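You operate a simulated robot arm through the tools that you are given. There is no shell and no other tool.

You run a simulated robot arm. Do the job below in one go: nothing can be reset, and whatever is moved stays where it is left.

TASK
Pump the teal ball up to the size on the ball card.
Fine: lower the gauge plate on to the ball; its plug into the plug rest, nozzle into the valve, stop within half a centimetre; nozzle back in its rest, plug home in the valve.

Only the result counts: the job must be done as asked and must still hold three seconds after the hand-in. Knocking over, shifting, dropping, spilling or breaking anything else fails it.

THE ROBOT
A 6-joint arm with a two-finger parallel gripper, fixed in place. Base frame: the origin is on the floor under the middle of its stand, x ahead of it, y to its left, z up; the work surface is at about z = 740. Lengths are in mm, angles in rad, forces in N, time in s.
With the tool pointing down near the work surface it reaches from about 260 to 680 mm from the base axis. Its first joint turns from -1.152 to 1.152 rad. Payload 2.9 kg.
The TCP is the grasp point between the finger pads, 30 mm short of the fingertips. In the tool frame z runs along the fingers and y along their closing line. The gripper opens to 110 mm. The fingers are 20 mm wide and 10 mm thick; the gripper's body (48 by 112 mm) begins 55 mm behind the TCP.
Orientation is that of the tool frame in the base frame, as a unit quaternion [w, x, y, z]. With the fingers straight down and closing along the base's y, the tool's x points along the base's -x, its y along +y and its z along -z.

THE INTERFACE
- The arm moves only by the tool servo_tool. Its argument "commands" is one flat list of numbers, 6 for each row, row after row: the shift along the tool's x, y, z in units of 20 mm (1.0 is 20 mm), then the turn, a rotation vector about the tool's x, y, z in units of 8 degrees (1.0 is 8 degrees). In form: [x, y, z, wx, wy, wz, x, y, z, wx, wy, wz, ...]. A call has 1 to 20 rows; each row shifts and turns the commanded pose from where the row before left it, along the tool's axes as they then stand. "jaw" is the opening, from 0 (shut) to 1 (fully open), set as the call begins (left out, the last holds). A call with a number of a shift or a turn outside -1 to 1 is refused whole. Rows are played at 5 a second. More than 50 mm and 0.15 rad between two rows, or a gripper value outside its range, and nothing of the call is played. A pose out of reach is approached as far as the arm can. The call stops where the force on the tool passes 90 N (or 10 N more than at its start, if that is more) or the arm is blocked; 0.2 s more then pass. Each finger travels about 108 mm/s and halts on what it meets, pressing with about 20 N; the grip force reading is that of the motor and also rises with nothing between the fingers. The clock runs only during rows and for 0.2 s after the last one: add rows that do not move to give the fingers time. The reply holds the time, the measured pose of the TCP, the force on the tool along the base axes, the opening and the grip force, in the units named above and with some noise, with the torque about the TCP (base axes, N m) and any sound that the robot's microphone picked up.
- Cameras (640 x 400 px; columns grow to the right, rows downward): "scene" is fixed at [57.4, 417.3, 1394.7]; the picture's right is [-0.90, -0.43, 0.00], its down [-0.20, 0.41, -0.89] and it looks along [0.38, -0.80, -0.45] (base axes); focal length 274 px, centre (320, 200). "wrist" rides on the gripper at [72, 17, -103] in the tool frame; the picture's right is [-0.23, 0.97, 0.00], its down [-0.76, -0.18, -0.62] and it looks along [-0.61, -0.14, 0.78] (tool axes); focal length 222 px, centre (320, 200). There is no depth. A picture from a camera that has moved, and an enlarged one, comes with that camera's place and axes in the base frame and with its lens.
- snapshot(camera): a new picture of that camera. It takes no simulated time.
- close_up(camera, box): a new picture of the part [left, top, right, bottom] of that camera's present view, enlarged. It takes no simulated time.
- finish_job(): hands the job in; it is judged then, once.

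Nothing tells you positions but the pictures and the camera data. Unless the task says otherwise, let go and move clear before handing in.

The tools are called as a command line: name --argument value ..., lists and objects as JSON in quotes. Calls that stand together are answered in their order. servo_tool: Moves the arm, as the interface text tells. Its arguments: {"type":"object","properties":{"commands":{"type":"array","items":{"type":"number"}},"jaw":{"type":"number"}},"required":["commands"]} The other tools are called the same way: snapshot (camera) takes a picture; close_up (camera, box) takes an enlarged picture of a part of a camera's view; finish_job () hands the job in.

At the start:

```text
time: 0.0
tcp_pos: [285.2, -208.7, 1306.5]
tool_rot: [0.001, 0.001, 1.0, 0.0]
wrist_force: [-0.9, 0.6, -0.7]
wrist_torque: [0.02, -0.02, -0.03]
opening: 110.0
finger_force: 0.1
```

scene: 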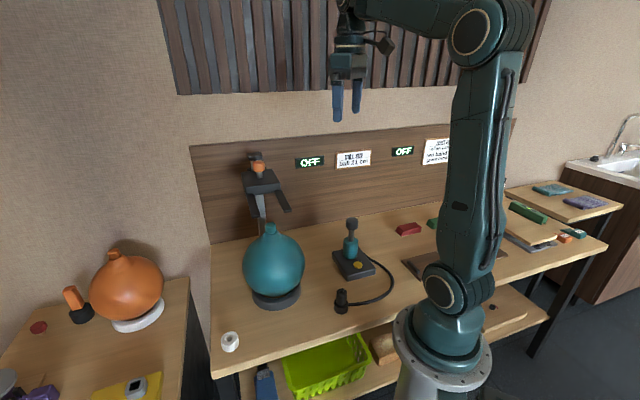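
wrist: 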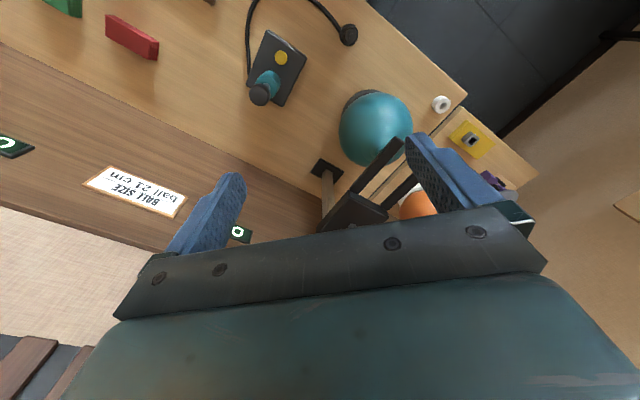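

I see a teal ball on a dark ring stand with a gauge stand behind it, a pump with a teal handle and a hose ending in a black nozzle, and cards on the back wall. I'll take enlarged views first to read the cards and the parts.

close_up --camera "scene" --box '[200, 140, 360, 240]'

close_up --camera "scene" --box '[200, 220, 360, 320]'

close_up --camera "scene" --box '[300, 210, 460, 310]'

close_up --camera "scene" --box '[290, 130, 450, 230]'

close_up --camera "wrist" --box '[60, 140, 260, 265]'

close_up --camera "wrist" --box '[300, 80, 460, 240]'

```text
4.00 times, centred on (280, 190) of scene
camera zoom: at [57.4, 417.3, 1394.7], right [-0.9, -0.43, 0.0], down [-0.2, 0.41, -0.89], along [0.38, -0.8, -0.45], focal length 1096 px, centre (480, 240)
```

zoom: 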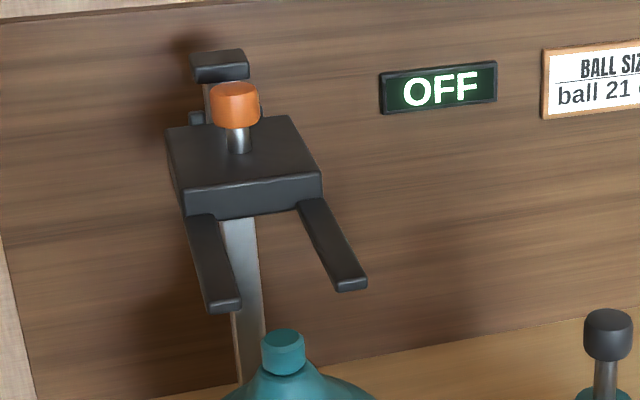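

```text
4.00 times, centred on (280, 270) of scene
camera zoom: at [57.4, 417.3, 1394.7], right [-0.9, -0.43, 0.0], down [-0.2, 0.41, -0.89], along [0.38, -0.8, -0.45], focal length 1096 px, centre (480, -80)
```

zoom: 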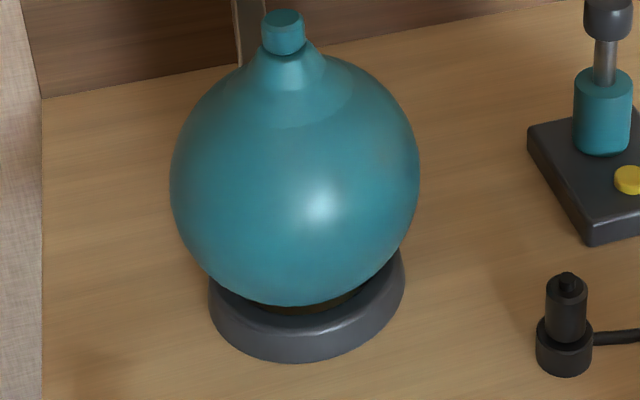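

```text
4.00 times, centred on (380, 260) of scene
camera zoom: at [57.4, 417.3, 1394.7], right [-0.9, -0.43, 0.0], down [-0.2, 0.41, -0.89], along [0.38, -0.8, -0.45], focal length 1096 px, centre (80, -40)
```

zoom: 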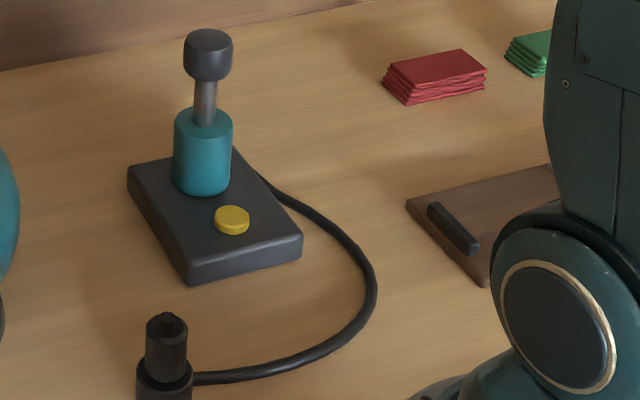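

```text
4.00 times, centred on (370, 180) of scene
camera zoom: at [57.4, 417.3, 1394.7], right [-0.9, -0.43, 0.0], down [-0.2, 0.41, -0.89], along [0.38, -0.8, -0.45], focal length 1096 px, centre (120, 280)
```

zoom: 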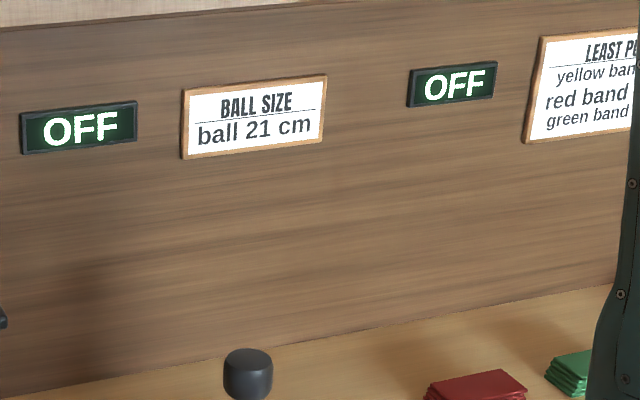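

```text
3.20 times, centred on (160, 202) of wrist
camera zoom: at [213.0, -190.3, 1408.5], right [0.23, 0.97, 0.0], down [0.76, -0.18, 0.62], along [0.61, -0.14, -0.78], focal length 711 px, centre (832, 192)
```

zoom: 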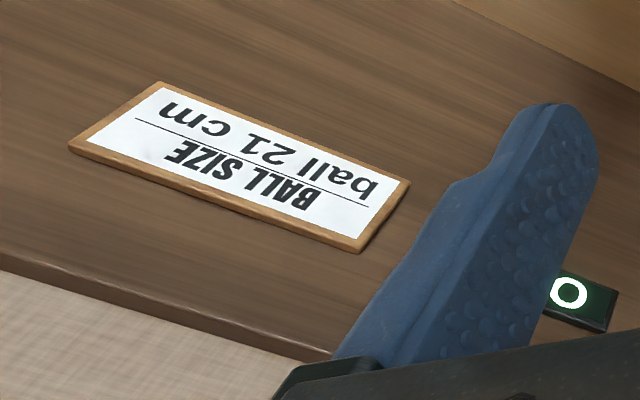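

```text
2.50 times, centred on (380, 160) of wrist
camera zoom: at [213.0, -190.3, 1408.5], right [0.23, 0.97, 0.0], down [0.76, -0.18, 0.62], along [0.61, -0.14, -0.78], focal length 555 px, centre (170, 300)
```

zoom: 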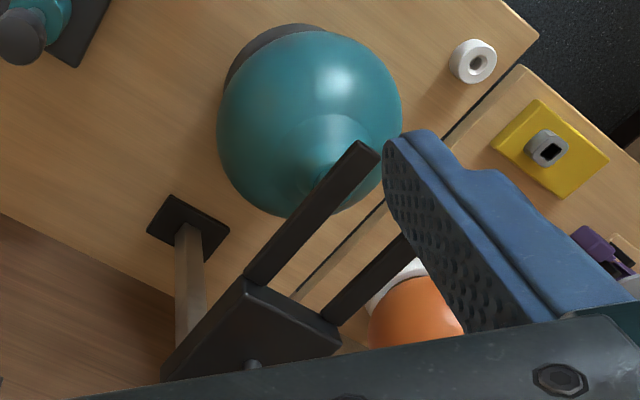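

I see ball card "21 cm", the teal-capped ball at about (452, -101), the gauge post at about (611, -258), the pump near (277, -320), the nozzle rest near (253, -138), and the white plug rest near (468, 97). Next I'll move the wrist camera over the gauge to see it better.

servo_tool --commands '[-0.75, 0.3, 0, 0, 0, 0, -0.75, 0.3, 0, 0, 0, 0, -0.75, 0.3, 0, 0, 0, 0, -0.75, 0.3, 0, 0, 0, 0, -0.75, 0.3, 0, 0, 0, 0, -0.75, 0.3, 0, 0, 0, 0, -0.75, 0.3, 0, 0, 0, 0, -0.75, 0.3, 0, 0, 0, 0, -0.75, 0.3, 0, 0, 0, 0, -0.75, 0.3, 0, 0, 0, 0, 0, 0, 0, 0, 0, 1, 0, 0, 0, 0, 0, 1, 0, 0, 0, 0, 0, 1, 0, 0, 0, 0, 0, 1, 0, 0, 0, 0, 0, 1, 0, 0, 0, 0, 0, 0.625]'

snapshot --camera "wrist"

snapshot --camera "scene"

```text
time: 3.4
tcp_pos: [435.9, -148.2, 1306.7]
tool_rot: [0.001, 0.383, 0.924, -0.001]
wrist_force: [0.2, -0.3, 0.1]
wrist_torque: [0.0, -0.01, -0.01]
opening: 109.9
finger_force: 0.0
```

```text
taken
camera wrist: at [396.3, -84.1, 1408.4], right [0.85, 0.53, 0.0], down [0.41, -0.66, 0.62], along [0.33, -0.53, -0.78], focal length 222 px, centre (320, 200)
```

wrist: 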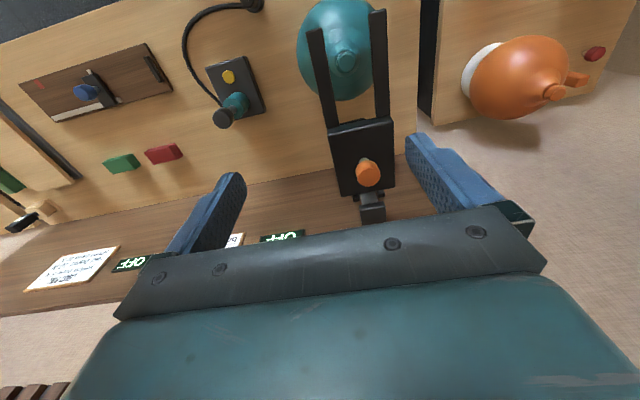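

```text
taken
```

scene: 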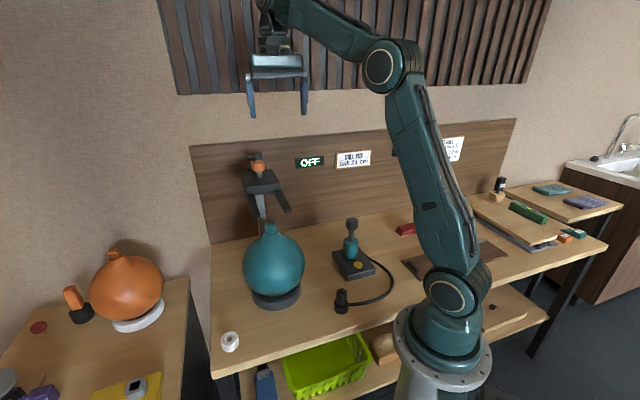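

close_up --camera "wrist" --box '[280, 0, 440, 100]'

close_up --camera "wrist" --box '[300, 110, 428, 230]'

close_up --camera "wrist" --box '[160, 0, 320, 140]'

close_up --camera "scene" --box '[230, 145, 310, 195]'

close_up --camera "scene" --box '[230, 190, 310, 240]'

close_up --camera "scene" --box '[320, 210, 400, 260]'

close_up --camera "scene" --box '[310, 275, 390, 325]'

close_up --camera "scene" --box '[200, 315, 280, 365]'

```text
4.00 times, centred on (360, 50) of wrist
camera zoom: at [396.3, -84.1, 1408.4], right [0.85, 0.53, 0.0], down [0.41, -0.66, 0.62], along [0.33, -0.53, -0.78], focal length 888 px, centre (160, 800)
```

zoom: 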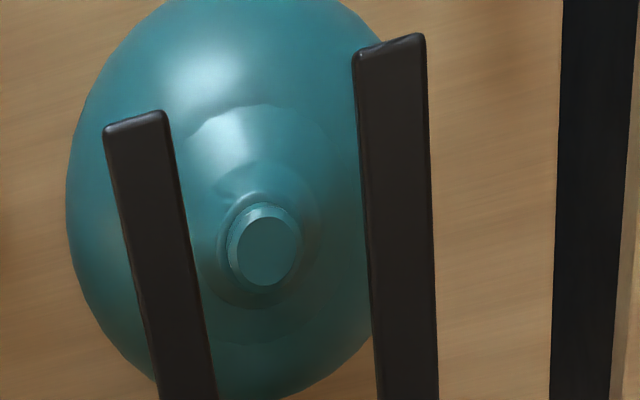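

```text
3.33 times, centred on (364, 170) of wrist
camera zoom: at [396.3, -84.1, 1408.4], right [0.85, 0.53, 0.0], down [0.41, -0.66, 0.62], along [0.33, -0.53, -0.78], focal length 740 px, centre (173, 300)
```

zoom: 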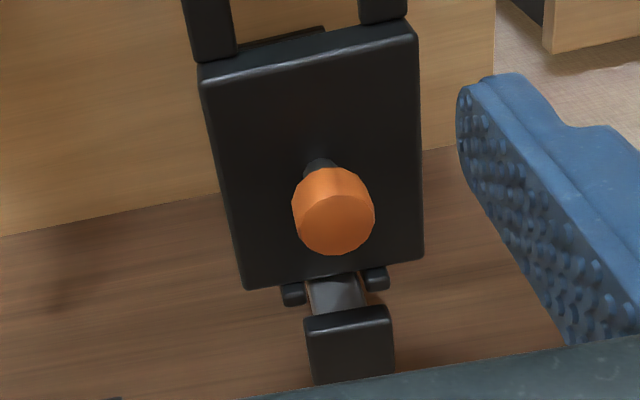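

```text
2.86 times, centred on (240, 70) of wrist
camera zoom: at [396.3, -84.1, 1408.4], right [0.85, 0.53, 0.0], down [0.41, -0.66, 0.62], along [0.33, -0.53, -0.78], focal length 635 px, centre (549, 571)
```

zoom: 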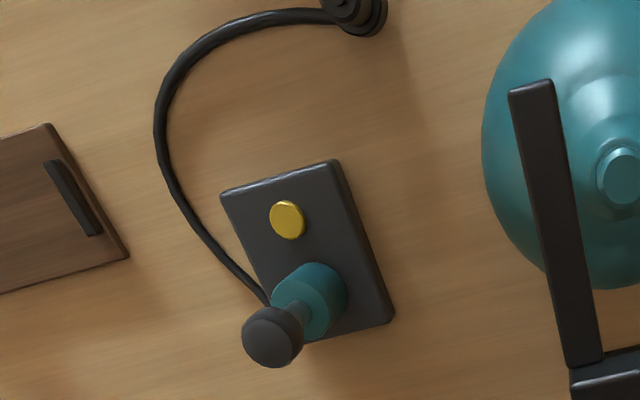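

```text
8.00 times, centred on (270, 170) of scene
camera zoom: at [57.4, 417.3, 1394.7], right [-0.9, -0.43, 0.0], down [-0.2, 0.41, -0.89], along [0.38, -0.8, -0.45], focal length 2193 px, centre (720, 440)
```

zoom: 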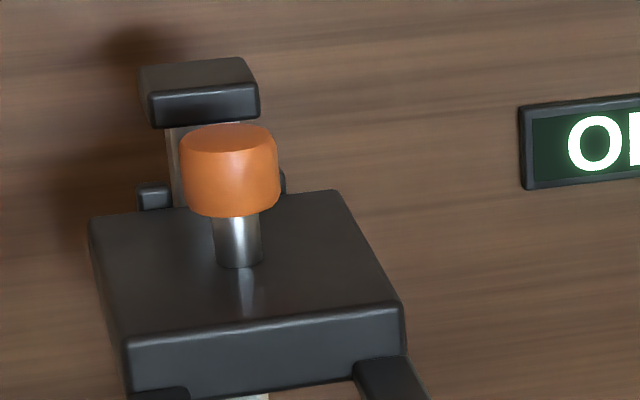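

```text
8.00 times, centred on (270, 215) of scene
camera zoom: at [57.4, 417.3, 1394.7], right [-0.9, -0.43, 0.0], down [-0.2, 0.41, -0.89], along [0.38, -0.8, -0.45], focal length 2193 px, centre (720, 80)
```

zoom: 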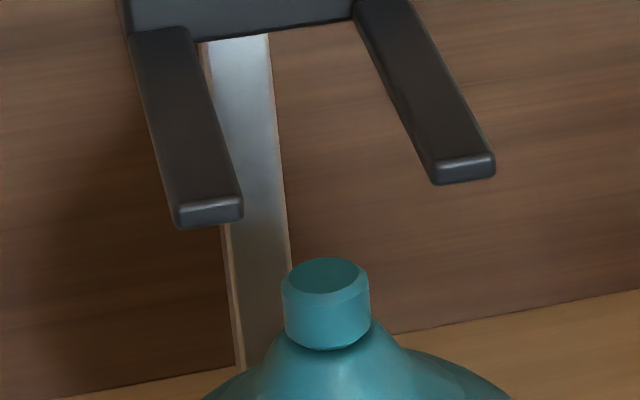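

```text
8.00 times, centred on (360, 235) of scene
camera zoom: at [57.4, 417.3, 1394.7], right [-0.9, -0.43, 0.0], down [-0.2, 0.41, -0.89], along [0.38, -0.8, -0.45], focal length 2193 px, centre (0, -80)
```

zoom: 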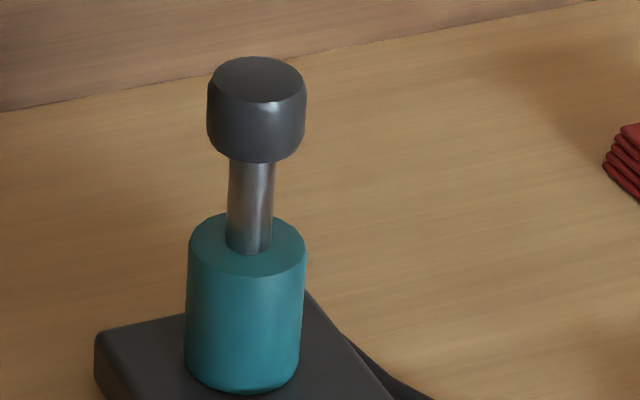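

```text
8.00 times, centred on (350, 300) of scene
camera zoom: at [57.4, 417.3, 1394.7], right [-0.9, -0.43, 0.0], down [-0.2, 0.41, -0.89], along [0.38, -0.8, -0.45], focal length 2193 px, centre (80, -600)
```

zoom: 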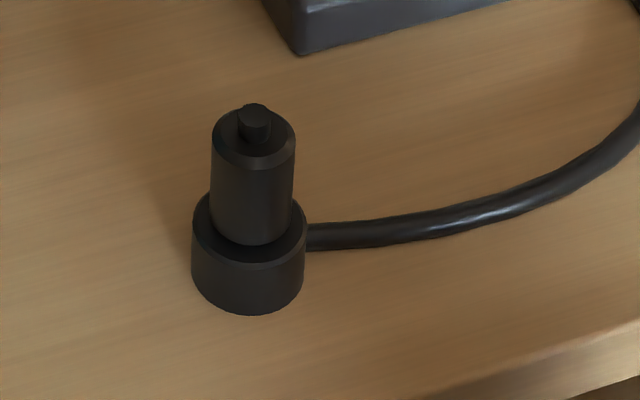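

```text
8.00 times, centred on (240, 340) of scene
camera zoom: at [57.4, 417.3, 1394.7], right [-0.9, -0.43, 0.0], down [-0.2, 0.41, -0.89], along [0.38, -0.8, -0.45], focal length 2193 px, centre (960, -920)
```

zoom: 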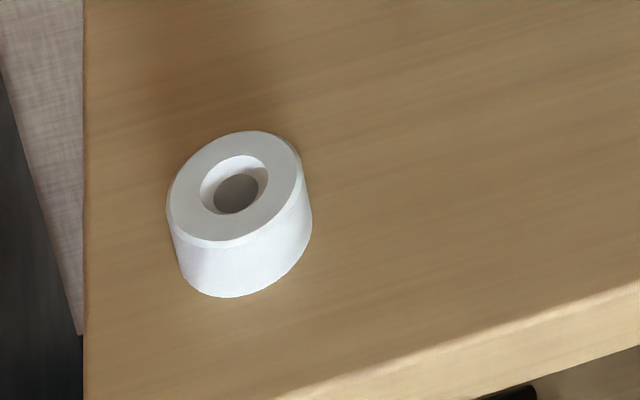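

The triangulated spots are: orange gauge knob top at about (553, -200, 1127), plug top at (460, -105, 989), pump knob top at (300, -326, 927), nozzle at (249, -127, top 810), and plug rest at (464, 100). Next I'll move above the gauge knob and check it from close by.

servo_tool --commands '[-0.85, 0.331, 0.621, 0, 0, 0, -0.85, 0.331, 0.621, 0, 0, 0, -0.85, 0.331, 0.621, 0, 0, 0, -0.85, 0.331, 0.621, 0, 0, 0, -0.85, 0.331, 0.621, 0, 0, 0, -0.85, 0.331, 0.621, 0, 0, 0, -0.85, 0.331, 0.621, 0, 0, 0, 0, 0, 0, 0, 0, 0]' --jaw 0.7

snapshot --camera "wrist"

close_up --camera "scene" --box '[200, 70, 360, 170]'

```text
time: 5.2
tcp_pos: [548.2, -197.5, 1216.2]
tool_rot: [0.001, 0.382, 0.924, -0.001]
wrist_force: [0.1, 0.1, -0.3]
wrist_torque: [-0.05, -0.02, -0.02]
opening: 77.2
finger_force: 0.0
out of reach, approached as far as the arm can: row 7
```

```text
taken
camera wrist: at [508.0, -133.9, 1318.2], right [0.85, 0.53, 0.0], down [0.41, -0.66, 0.63], along [0.33, -0.53, -0.78], focal length 222 px, centre (320, 200)
```

wrist: 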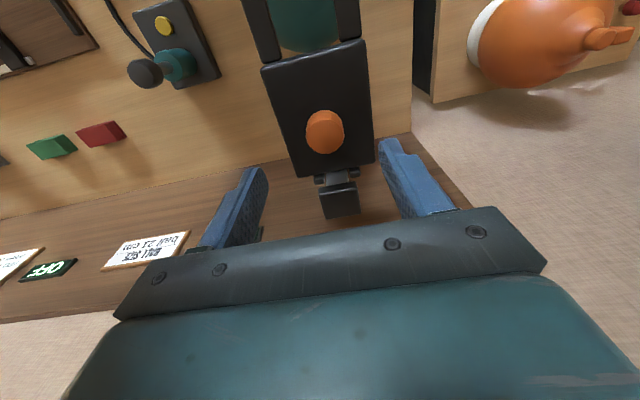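

```text
4.00 times, centred on (280, 120) of scene
camera zoom: at [57.4, 417.3, 1394.7], right [-0.9, -0.43, 0.0], down [-0.2, 0.41, -0.89], along [0.38, -0.8, -0.45], focal length 1096 px, centre (480, 520)
```

zoom: 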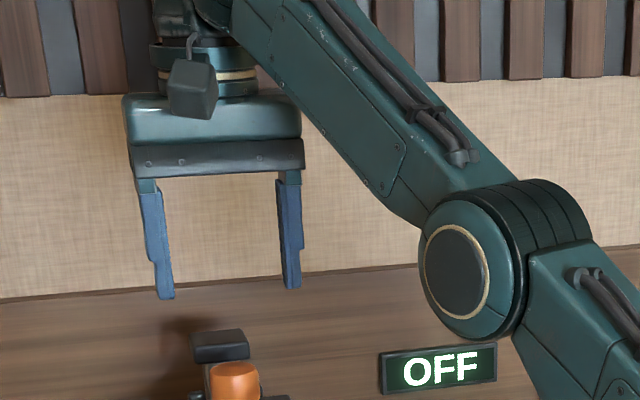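

The gripper is above the orange knob, at the edge of its reach at this height. I'll check the knob's exact place before descending.

close_up --camera "wrist" --box '[240, 70, 400, 220]'

close_up --camera "scene" --box '[225, 140, 305, 190]'

```text
2.67 times, centred on (320, 145) of wrist
camera zoom: at [508.0, -133.9, 1318.2], right [0.85, 0.53, 0.0], down [0.41, -0.66, 0.63], along [0.33, -0.53, -0.78], focal length 592 px, centre (320, 347)
```

zoom: 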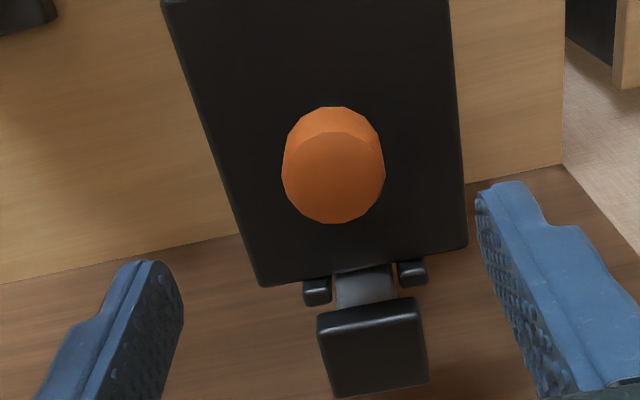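

```text
8.00 times, centred on (265, 165) of scene
camera zoom: at [57.4, 417.3, 1394.7], right [-0.9, -0.43, 0.0], down [-0.2, 0.41, -0.89], along [0.38, -0.8, -0.45], focal length 2193 px, centre (760, 480)
```

zoom: 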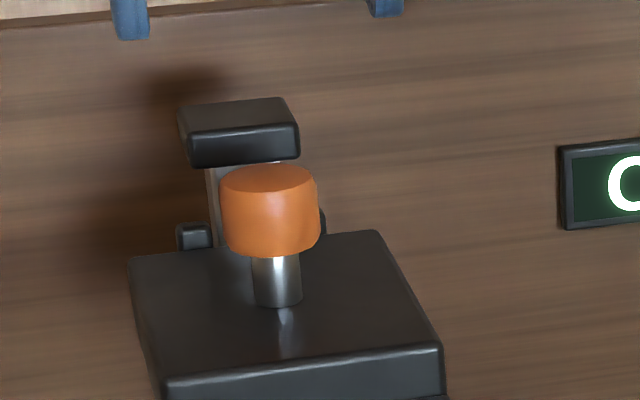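

The knob is confirmed at (553.5, -199), top z about 1127, and the fork line runs at 45° toward the ball. I'll descend around the knob.

servo_tool --commands '[0, 0, 0.95, 0, 0, 0, 0, 0, 0.95, 0, 0, 0, 0, 0, 0.95, 0, 0, 0, 0, 0, 0.95, 0, 0, 0, 0, 0, 0, 0, 0, 0]' --jaw 0.6

close_up --camera "wrist" --box '[220, 90, 420, 240]'

close_up --camera "scene" --box '[225, 120, 325, 190]'

```text
time: 6.4
tcp_pos: [547.5, -198.0, 1139.6]
tool_rot: [0.001, 0.383, 0.924, 0.0]
wrist_force: [0.8, -0.2, 0.0]
wrist_torque: [0.02, 0.02, 0.0]
opening: 66.3
finger_force: 0.0
```

```text
2.67 times, centred on (320, 165) of wrist
camera zoom: at [508.3, -133.4, 1242.1], right [0.85, 0.53, 0.0], down [0.41, -0.66, 0.62], along [0.33, -0.53, -0.78], focal length 592 px, centre (320, 293)
```

zoom: 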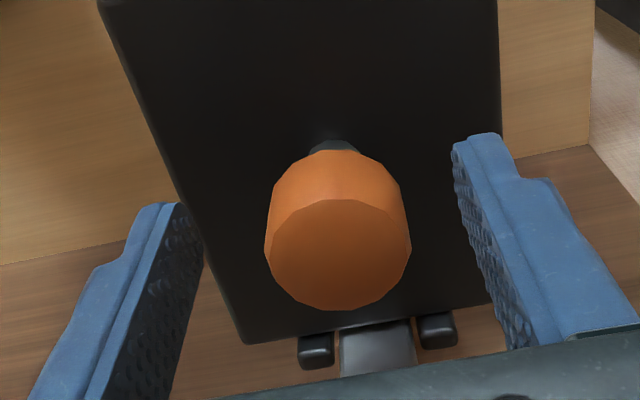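

```text
5.71 times, centred on (275, 155) of scene
camera zoom: at [57.4, 417.3, 1394.7], right [-0.9, -0.43, 0.0], down [-0.2, 0.41, -0.89], along [0.38, -0.8, -0.45], focal length 1566 px, centre (577, 457)
```

zoom: 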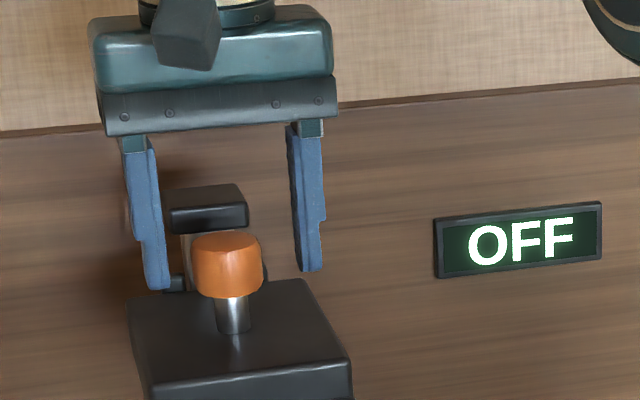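

The fingers straddle the knob with a small sideways offset, so I'll correct about 3.5 mm, go down to the knob's mid-height and close on it.

servo_tool --commands '[0, 0.175, 0.6, 0, 0, 0, 0, 0, 0.6, 0, 0, 0, 0, 0, 0, 0, 0, 0]'

servo_tool --commands '[0, 0, 0, 0, 0, 0, 0, 0, 0, 0, 0, 0, 0, 0, 0, 0, 0, 0, 0, 0, 0, 0, 0, 0]' --jaw 0.2

close_up --camera "wrist" --box '[220, 90, 420, 240]'

close_up --camera "scene" --box '[225, 120, 325, 190]'

```text
time: 7.2
tcp_pos: [550.1, -195.6, 1115.9]
tool_rot: [0.0, 0.383, 0.924, 0.0]
wrist_force: [-0.2, -0.6, 0.1]
wrist_torque: [0.0, 0.01, 0.0]
opening: 66.0
finger_force: 0.1
```

```text
time: 8.2
tcp_pos: [550.1, -196.2, 1115.1]
tool_rot: [0.0, 0.383, 0.924, 0.0]
wrist_force: [-6.9, -4.7, -1.3]
wrist_torque: [0.32, -0.16, -0.07]
opening: 36.0
finger_force: 45.6
```

```text
2.67 times, centred on (320, 165) of wrist
camera zoom: at [510.4, -131.5, 1218.1], right [0.85, 0.53, 0.0], down [0.41, -0.66, 0.62], along [0.33, -0.53, -0.78], focal length 592 px, centre (320, 293)
```

zoom: 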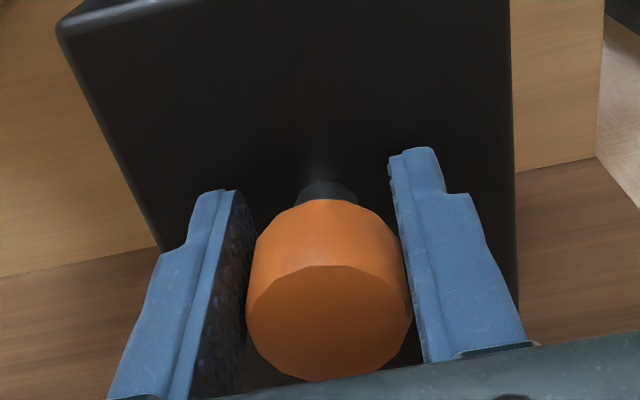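

```text
5.71 times, centred on (275, 155) of scene
camera zoom: at [57.2, 417.2, 1394.7], right [-0.9, -0.43, 0.0], down [-0.19, 0.41, -0.89], along [0.38, -0.8, -0.45], focal length 1566 px, centre (577, 457)
```

zoom: 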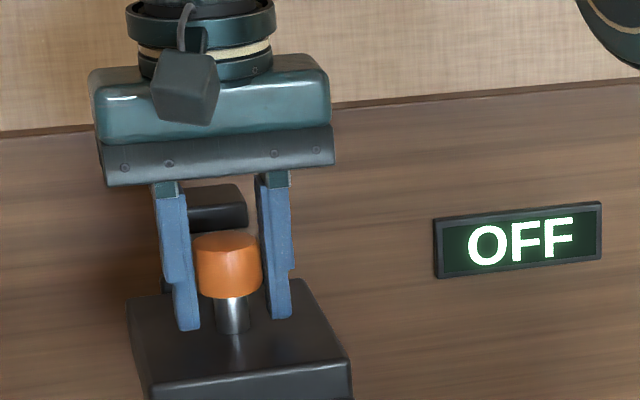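

The fingers hold the orange knob (opening 36 mm, matching it). Now I'll try lowering the plate gently by 10 mm and watch the force.

servo_tool --commands '[0, -0.04, 0.25, 0, 0, 0, 0, 0, 0.25, 0, 0, 0, 0, 0, 0, 0, 0, 0]'

close_up --camera "scene" --box '[225, 120, 325, 190]'

```text
time: 9.0
tcp_pos: [549.8, -196.0, 1105.1]
tool_rot: [0.001, 0.383, 0.924, 0.0]
wrist_force: [-3.3, -1.9, -8.9]
wrist_torque: [-0.32, -1.12, -0.21]
opening: 35.5
finger_force: 44.7
```

```text
5.71 times, centred on (275, 155) of scene
camera zoom: at [57.4, 417.2, 1394.7], right [-0.9, -0.43, 0.0], down [-0.2, 0.41, -0.89], along [0.38, -0.8, -0.45], focal length 1566 px, centre (577, 457)
```

zoom: 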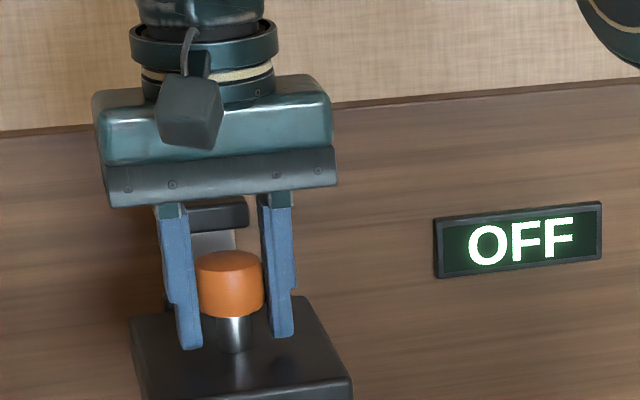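

The plate slides down with the gripper and its weight (about 9 N) hangs on the fingers. I'll keep lowering in stages and watch for the contact with the ball.

servo_tool --commands '[0, 0, 0.5, 0, 0, 0, 0, 0, 0.5, 0, 0, 0, 0, 0, 0.5, 0, 0, 0, 0, 0, 0.5, 0, 0, 0, 0, 0, 0.5, 0, 0, 0, 0, 0, 0.5, 0, 0, 0, 0, 0, 0, 0, 0, 0]'

close_up --camera "scene" --box '[210, 140, 330, 230]'

snapshot --camera "wrist"

```text
time: 10.6
tcp_pos: [550.2, -196.0, 1045.1]
tool_rot: [0.0, 0.382, 0.924, -0.001]
wrist_force: [2.6, 1.5, -8.6]
wrist_torque: [0.27, -0.45, 0.0]
opening: 35.6
finger_force: 44.8
```

```text
4.44 times, centred on (270, 185) of scene
camera zoom: at [57.6, 417.3, 1394.6], right [-0.9, -0.43, 0.0], down [-0.2, 0.41, -0.89], along [0.38, -0.8, -0.45], focal length 1218 px, centre (542, 267)
```

zoom: 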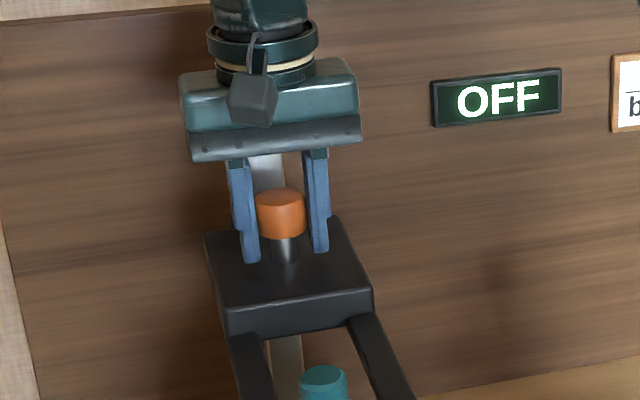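

```text
taken
camera wrist: at [510.1, -131.5, 1147.2], right [0.85, 0.53, 0.0], down [0.41, -0.66, 0.62], along [0.33, -0.53, -0.78], focal length 222 px, centre (320, 200)
```

wrist: 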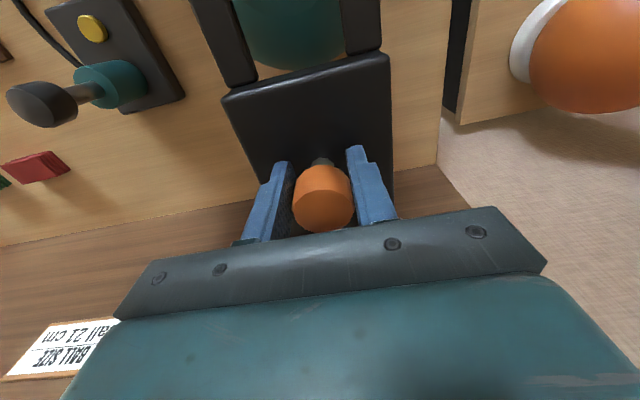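

The plate has come down 70 mm smoothly. I'll go on in smaller stages, checking that the fork passes either side of the plug.

servo_tool --commands '[0, 0, 0.5, 0, 0, 0, 0, 0, 0.5, 0, 0, 0, 0, 0, 0, 0, 0, 0]'

close_up --camera "scene" --box '[230, 175, 330, 245]'

```text
time: 11.4
tcp_pos: [549.6, -196.2, 1024.9]
tool_rot: [0.001, 0.382, 0.924, -0.001]
wrist_force: [0.1, 10.4, -7.2]
wrist_torque: [-0.12, -0.88, -0.16]
opening: 35.5
finger_force: 45.1
```

```text
5.71 times, centred on (280, 210) of scene
camera zoom: at [57.5, 417.6, 1394.6], right [-0.9, -0.43, 0.0], down [-0.2, 0.41, -0.89], along [0.38, -0.8, -0.45], focal length 1566 px, centre (549, 143)
```

zoom: 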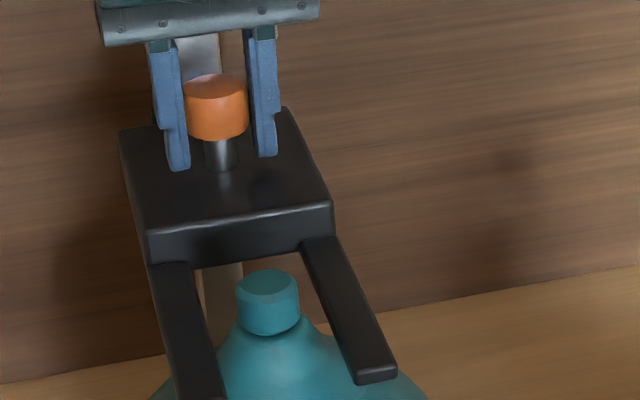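

The fork straddles the plug correctly and is close to the ball. A sideways force showed up, so I'll read it again while standing still and look at the post cap.

servo_tool --commands '[0, 0, 0, 0, 0, 0]'

close_up --camera "scene" --box '[210, 130, 310, 200]'

```text
time: 11.8
tcp_pos: [549.6, -195.8, 1025.3]
tool_rot: [0.0, 0.382, 0.924, 0.0]
wrist_force: [1.3, 11.1, -8.2]
wrist_torque: [0.01, -0.77, -0.07]
opening: 35.8
finger_force: 44.9
```

```text
5.71 times, centred on (260, 165) of scene
camera zoom: at [57.6, 417.6, 1394.6], right [-0.9, -0.43, 0.0], down [-0.2, 0.41, -0.89], along [0.38, -0.8, -0.45], focal length 1566 px, centre (663, 400)
```

zoom: 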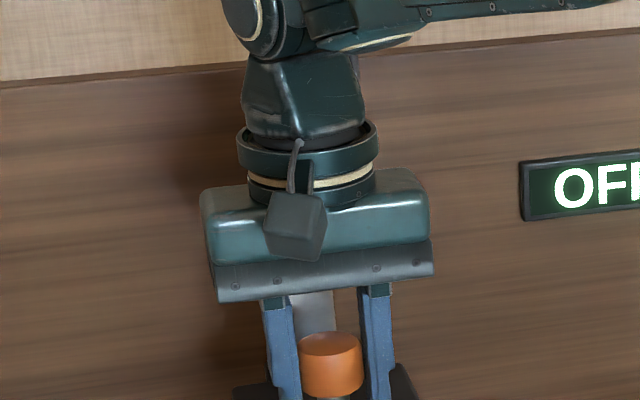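

Nothing visibly jams; the sideways load is about 11 N in +y. I'll ease 1 mm that way and continue down slowly.

servo_tool --commands '[0.04, 0.03, 0, 0, 0, 0, 0, 0, 0.2, 0, 0, 0, 0, 0, 0.2, 0, 0, 0, 0, 0, 0, 0, 0, 0]'

close_up --camera "scene" --box '[230, 175, 330, 245]'

```text
time: 12.8
tcp_pos: [549.3, -195.4, 1016.6]
tool_rot: [0.001, 0.382, 0.924, 0.0]
wrist_force: [5.0, 1.5, -8.2]
wrist_torque: [0.69, -0.02, 0.5]
opening: 35.7
finger_force: 45.0
```

```text
5.71 times, centred on (280, 210) of scene
camera zoom: at [57.7, 417.3, 1394.7], right [-0.9, -0.43, 0.0], down [-0.2, 0.41, -0.89], along [0.38, -0.8, -0.45], focal length 1566 px, centre (549, 143)
```

zoom: 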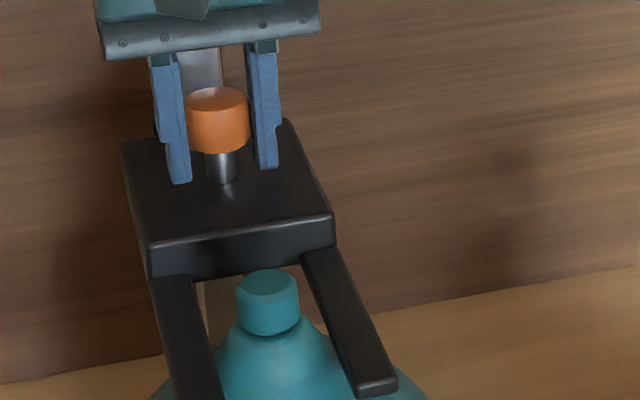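

Lateral load eased and the plate keeps coming down. I'll continue in small steps until the plate's weight transfers onto the ball.

servo_tool --commands '[0, 0, 0.2, 0, 0, 0, 0, 0, 0.2, 0, 0, 0, 0, 0, 0, 0, 0, 0]'

close_up --camera "scene" --box '[230, 140, 330, 245]'

```text
time: 13.6
tcp_pos: [548.9, -195.3, 1010.0]
tool_rot: [0.001, 0.384, 0.923, 0.0]
wrist_force: [3.1, -0.9, -7.2]
wrist_torque: [0.18, -0.48, 0.14]
opening: 35.6
finger_force: 45.0
```

```text
3.81 times, centred on (280, 192) of scene
camera zoom: at [57.6, 417.3, 1394.7], right [-0.9, -0.43, 0.0], down [-0.2, 0.41, -0.89], along [0.38, -0.8, -0.45], focal length 1044 px, centre (472, 229)
```

zoom: 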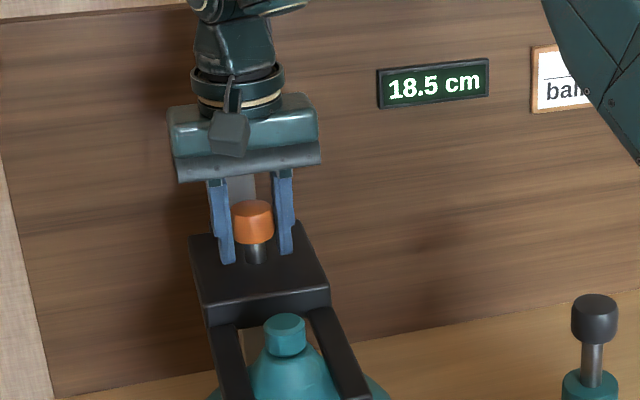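

The display came on and reads 18.5 cm, so the plate is at the ball. I'll nudge a little further to confirm that it rests there.

servo_tool --commands '[0, 0, 0.1, 0, 0, 0, 0, 0, 0, 0, 0, 0]'

close_up --camera "scene" --box '[290, 140, 370, 190]'

```text
time: 14.2
tcp_pos: [550.3, -195.2, 1008.1]
tool_rot: [0.001, 0.383, 0.924, 0.0]
wrist_force: [3.0, -3.3, -6.6]
wrist_torque: [0.14, -0.47, -0.05]
opening: 35.8
finger_force: 45.1
```

```text
8.00 times, centred on (330, 165) of scene
camera zoom: at [57.6, 417.2, 1394.7], right [-0.9, -0.43, 0.0], down [-0.2, 0.41, -0.89], along [0.38, -0.8, -0.45], focal length 2193 px, centre (240, 480)
```

zoom: 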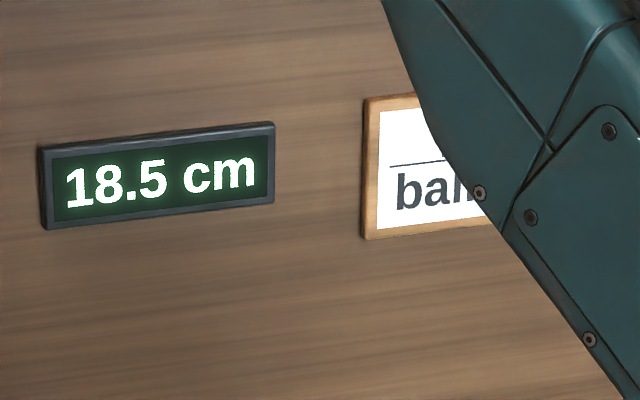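

Still 18.5 cm and the weight is partly on the fingers. Two more small steps down.

servo_tool --commands '[0, 0, 0.1, 0, 0, 0, 0, 0, 0, 0, 0, 0]'

servo_tool --commands '[0, 0, 0.1, 0, 0, 0, 0, 0, 0, 0, 0, 0]'

close_up --camera "scene" --box '[290, 140, 370, 190]'

close_up --camera "scene" --box '[230, 175, 330, 245]'

```text
time: 14.8
tcp_pos: [550.5, -195.4, 1006.3]
tool_rot: [0.002, 0.384, 0.924, 0.0]
wrist_force: [3.5, -7.3, 2.6]
wrist_torque: [0.56, 1.21, -0.09]
opening: 35.7
finger_force: 45.1
```

```text
time: 15.4
tcp_pos: [549.1, -196.1, 1007.1]
tool_rot: [0.003, 0.383, 0.924, 0.0]
wrist_force: [-2.2, -4.2, 22.0]
wrist_torque: [0.22, 1.06, -0.22]
opening: 35.6
finger_force: 45.0
```

```text
8.00 times, centred on (330, 165) of scene
camera zoom: at [57.0, 417.3, 1394.7], right [-0.9, -0.43, 0.0], down [-0.19, 0.41, -0.89], along [0.38, -0.8, -0.45], focal length 2193 px, centre (240, 480)
```

zoom: 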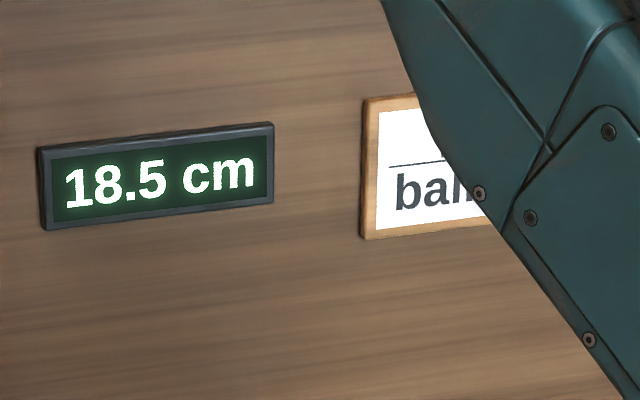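

```text
5.71 times, centred on (280, 210) of scene
camera zoom: at [57.0, 417.3, 1394.7], right [-0.9, -0.43, 0.0], down [-0.19, 0.41, -0.89], along [0.38, -0.8, -0.45], focal length 1566 px, centre (549, 143)
```

zoom: 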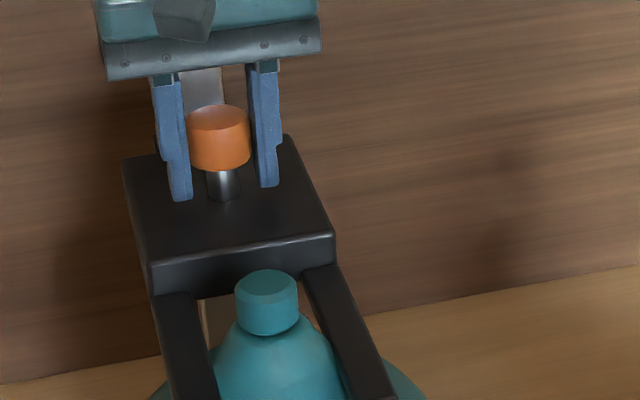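

The force flipped to +22 N upward, so the plate rests on the ball. I'll ease off the push and then open the gripper.

servo_tool --commands '[0, 0, -0.14, 0, 0, 0, 0, 0, 0, 0, 0, 0]'

servo_tool --commands '[0, 0, 0, 0, 0, 0, 0, 0, 0, 0, 0, 0, 0, 0, 0, 0, 0, 0]' --jaw 0.6

close_up --camera "scene" --box '[210, 140, 370, 240]'

```text
time: 16.0
tcp_pos: [550.1, -196.8, 1007.1]
tool_rot: [0.002, 0.383, 0.924, 0.0]
wrist_force: [-1.6, -6.0, 9.5]
wrist_torque: [-1.28, -0.73, 0.04]
opening: 35.4
finger_force: 45.1
```

```text
time: 16.8
tcp_pos: [548.6, -194.2, 1007.3]
tool_rot: [0.001, 0.382, 0.924, 0.0]
wrist_force: [0.1, 0.4, 0.5]
wrist_torque: [0.01, 0.01, 0.02]
opening: 66.0
finger_force: 0.0
```

```text
4.00 times, centred on (290, 190) of scene
camera zoom: at [57.4, 417.3, 1394.7], right [-0.9, -0.43, 0.0], down [-0.2, 0.41, -0.89], along [0.38, -0.8, -0.45], focal length 1096 px, centre (440, 240)
```

zoom: 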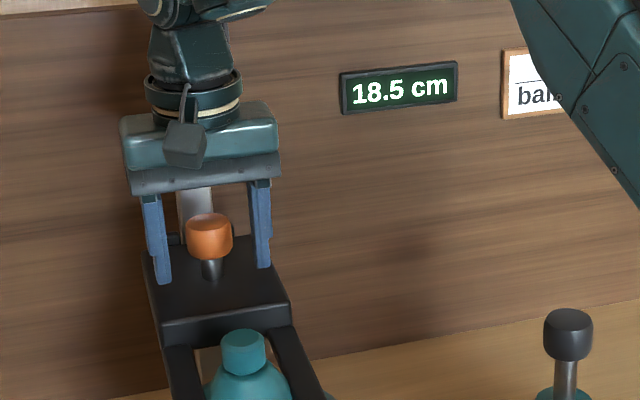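

The plate stays on the ball, the display holds 18.5 cm, and the gripper is free. Next I'll rise clear of the knob, move over the plug, and look.

servo_tool --commands '[0, 0, -0.9, 0, 0, 0, 0, 0, -0.9, 0, 0, 0, 0, 0, -0.9, 0, 0, 0, 0, 0, -0.9, 0, 0, 0, 0.9, 0, 0, 0, 0, 0, 0.9, 0, 0, 0, 0, 0, 0.9, 0, 0, 0, 0, 0, 0.9, 0, 0, 0, 0, 0, 0.9, 0, 0, 0, 0, 0, 0.9, 0, 0, 0, 0, 0, 0.88, 0, 0, 0, 0, 0, 0, 0, 0, 0, 0, 0]'

snapshot --camera "wrist"

snapshot --camera "scene"

```text
time: 19.4
tcp_pos: [460.0, -106.9, 1078.3]
tool_rot: [0.001, 0.382, 0.924, -0.001]
wrist_force: [-0.5, 0.1, 0.3]
wrist_torque: [-0.02, 0.0, 0.01]
opening: 65.9
finger_force: 0.1
```

```text
taken
camera wrist: at [420.6, -42.5, 1180.7], right [0.85, 0.53, 0.0], down [0.41, -0.66, 0.62], along [0.33, -0.53, -0.78], focal length 222 px, centre (320, 200)
```

wrist: 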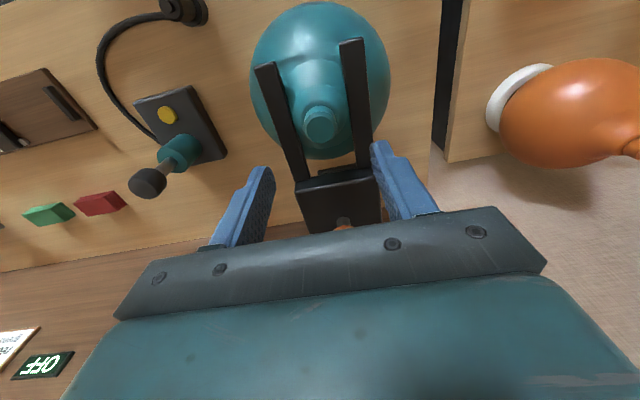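

```text
taken
```

scene: 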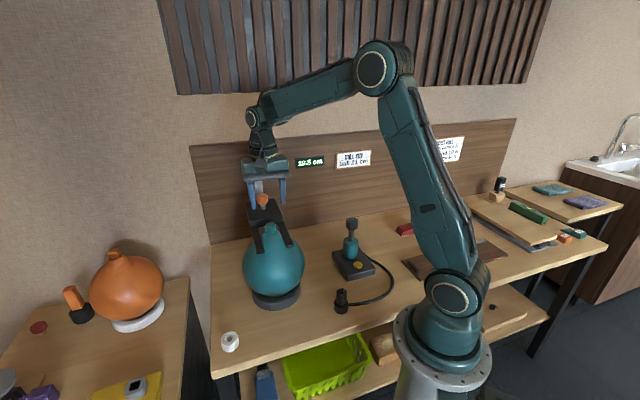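

close_up --camera "wrist" --box '[240, 60, 400, 210]'

close_up --camera "scene" --box '[230, 190, 310, 240]'

```text
2.67 times, centred on (320, 135) of wrist
camera zoom: at [420.6, -42.5, 1180.7], right [0.85, 0.53, 0.0], down [0.41, -0.66, 0.62], along [0.33, -0.53, -0.78], focal length 592 px, centre (320, 373)
```

zoom: 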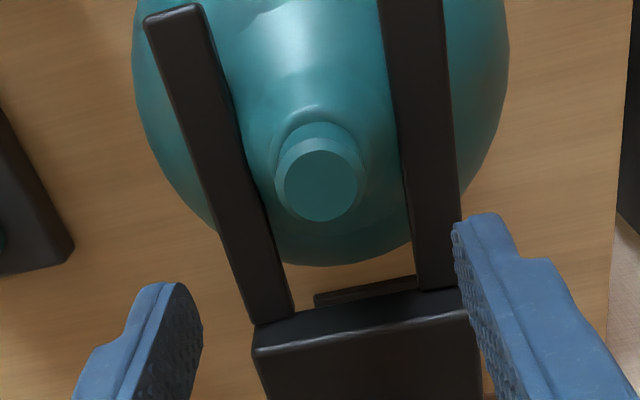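

```text
8.00 times, centred on (270, 215) of scene
camera zoom: at [57.4, 417.3, 1394.7], right [-0.9, -0.43, 0.0], down [-0.2, 0.41, -0.89], along [0.38, -0.8, -0.45], focal length 2193 px, centre (720, 80)
```

zoom: 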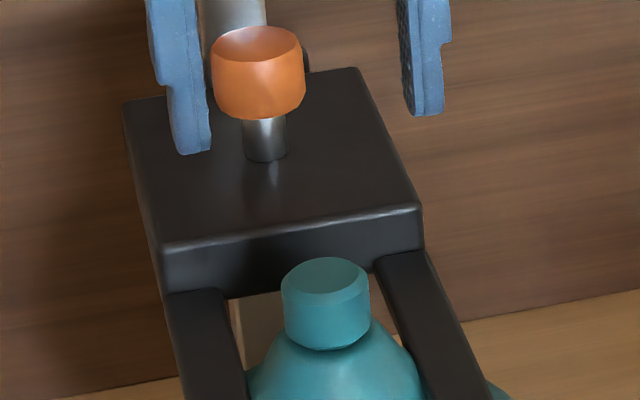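

The plug sits at about (460.4, -105, top 989) with the fork arms lower on both sides. I'll descend so the fingertips stay just above the fork arms, then grip the plug.

servo_tool --commands '[0.05, 0.05, 0.8, 0, 0, 0, 0, 0, 0.8, 0, 0, 0, 0, 0, 0.8, 0, 0, 0, 0, 0, 0.8, 0, 0, 0, 0, 0, 0.6, 0, 0, 0, 0, 0, 0, 0, 0, 0]' --jaw 0.5

close_up --camera "wrist" --box '[220, 90, 420, 240]'

close_up --camera "scene" --box '[230, 190, 310, 240]'

```text
time: 20.8
tcp_pos: [460.2, -105.8, 1002.6]
tool_rot: [0.001, 0.382, 0.924, 0.0]
wrist_force: [-0.6, 0.3, -0.5]
wrist_torque: [0.01, 0.01, 0.02]
opening: 55.1
finger_force: 0.1
```

```text
2.67 times, centred on (320, 165) of wrist
camera zoom: at [420.7, -41.4, 1104.9], right [0.85, 0.53, 0.0], down [0.41, -0.66, 0.62], along [0.33, -0.53, -0.78], focal length 592 px, centre (320, 293)
```

zoom: 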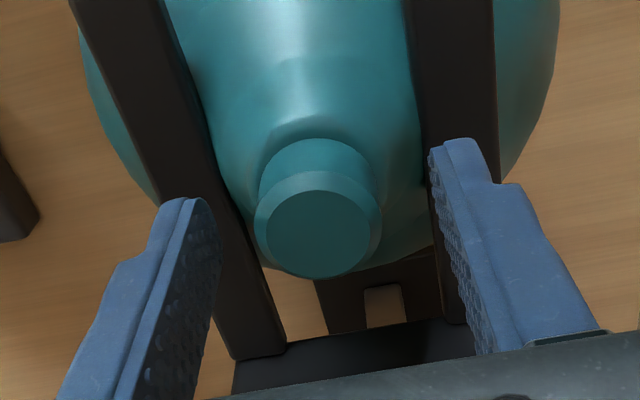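

```text
8.00 times, centred on (270, 215) of scene
camera zoom: at [57.4, 417.3, 1394.7], right [-0.9, -0.43, 0.0], down [-0.2, 0.41, -0.89], along [0.38, -0.8, -0.45], focal length 2193 px, centre (720, 80)
```

zoom: 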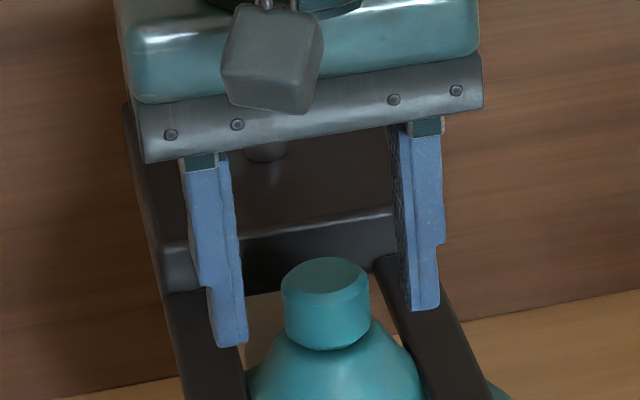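

Well centred. Down 14 mm more and close on the plug.

servo_tool --commands '[0, 0, 0.36, 0, 0, 0, 0, 0, 0.36, 0, 0, 0, 0, 0, 0, 0, 0, 0]'

servo_tool --commands '[0, 0, 0, 0, 0, 0, 0, 0, 0, 0, 0, 0, 0, 0, 0, 0, 0, 0]' --jaw 0.15

close_up --camera "wrist" --box '[220, 90, 420, 240]'

close_up --camera "scene" --box '[230, 190, 310, 240]'

```text
time: 21.6
tcp_pos: [460.9, -105.6, 988.6]
tool_rot: [0.001, 0.383, 0.924, 0.0]
wrist_force: [-0.1, 0.6, 0.0]
wrist_torque: [0.0, 0.01, 0.02]
opening: 55.2
finger_force: 0.0
```

```text
time: 22.4
tcp_pos: [459.6, -106.5, 988.1]
tool_rot: [0.0, 0.384, 0.923, 0.0]
wrist_force: [-4.5, -4.4, -1.0]
wrist_torque: [-0.15, 0.15, -0.03]
opening: 29.8
finger_force: 20.7
```

```text
2.67 times, centred on (320, 165) of wrist
camera zoom: at [420.9, -41.7, 1090.5], right [0.85, 0.53, 0.0], down [0.41, -0.66, 0.62], along [0.33, -0.53, -0.78], focal length 592 px, centre (320, 293)
```

zoom: 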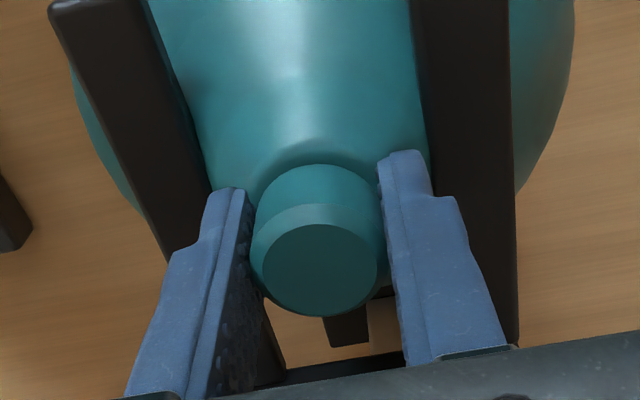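

```text
8.00 times, centred on (270, 215) of scene
camera zoom: at [57.3, 417.2, 1394.7], right [-0.9, -0.43, 0.0], down [-0.2, 0.41, -0.89], along [0.38, -0.8, -0.45], focal length 2193 px, centre (720, 80)
```

zoom: 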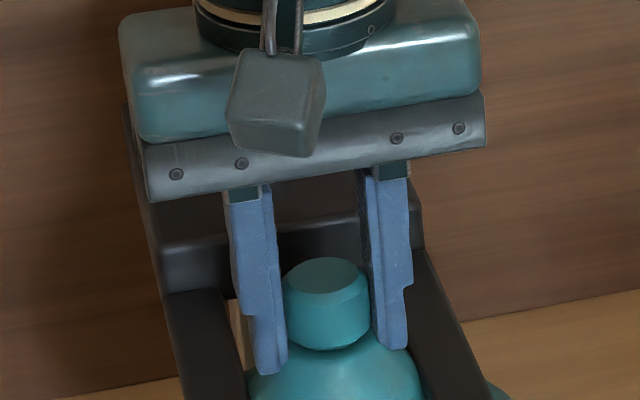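

The plug is gripped (opening about 30 mm). I'll re-centre about 1.5 mm and pull it straight up gently.

servo_tool --commands '[0, -0.08, 0, 0, 0, 0, 0, 0, -0.2, 0, 0, 0, 0, 0, -0.2, 0, 0, 0, 0, 0, 0, 0, 0, 0]' --jaw 0.05

close_up --camera "scene" --box '[230, 190, 310, 240]'

```text
time: 23.4
tcp_pos: [460.0, -105.0, 995.3]
tool_rot: [0.0, 0.382, 0.924, -0.001]
wrist_force: [5.4, 0.4, -11.8]
wrist_torque: [-0.05, -0.18, 0.08]
opening: 29.9
finger_force: 19.5
```

```text
8.00 times, centred on (270, 215) of scene
camera zoom: at [57.7, 417.3, 1394.6], right [-0.9, -0.43, 0.0], down [-0.2, 0.41, -0.89], along [0.38, -0.8, -0.45], focal length 2193 px, centre (720, 80)
```

zoom: 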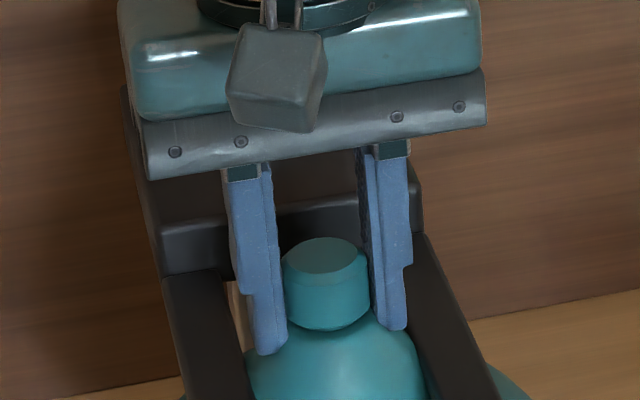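

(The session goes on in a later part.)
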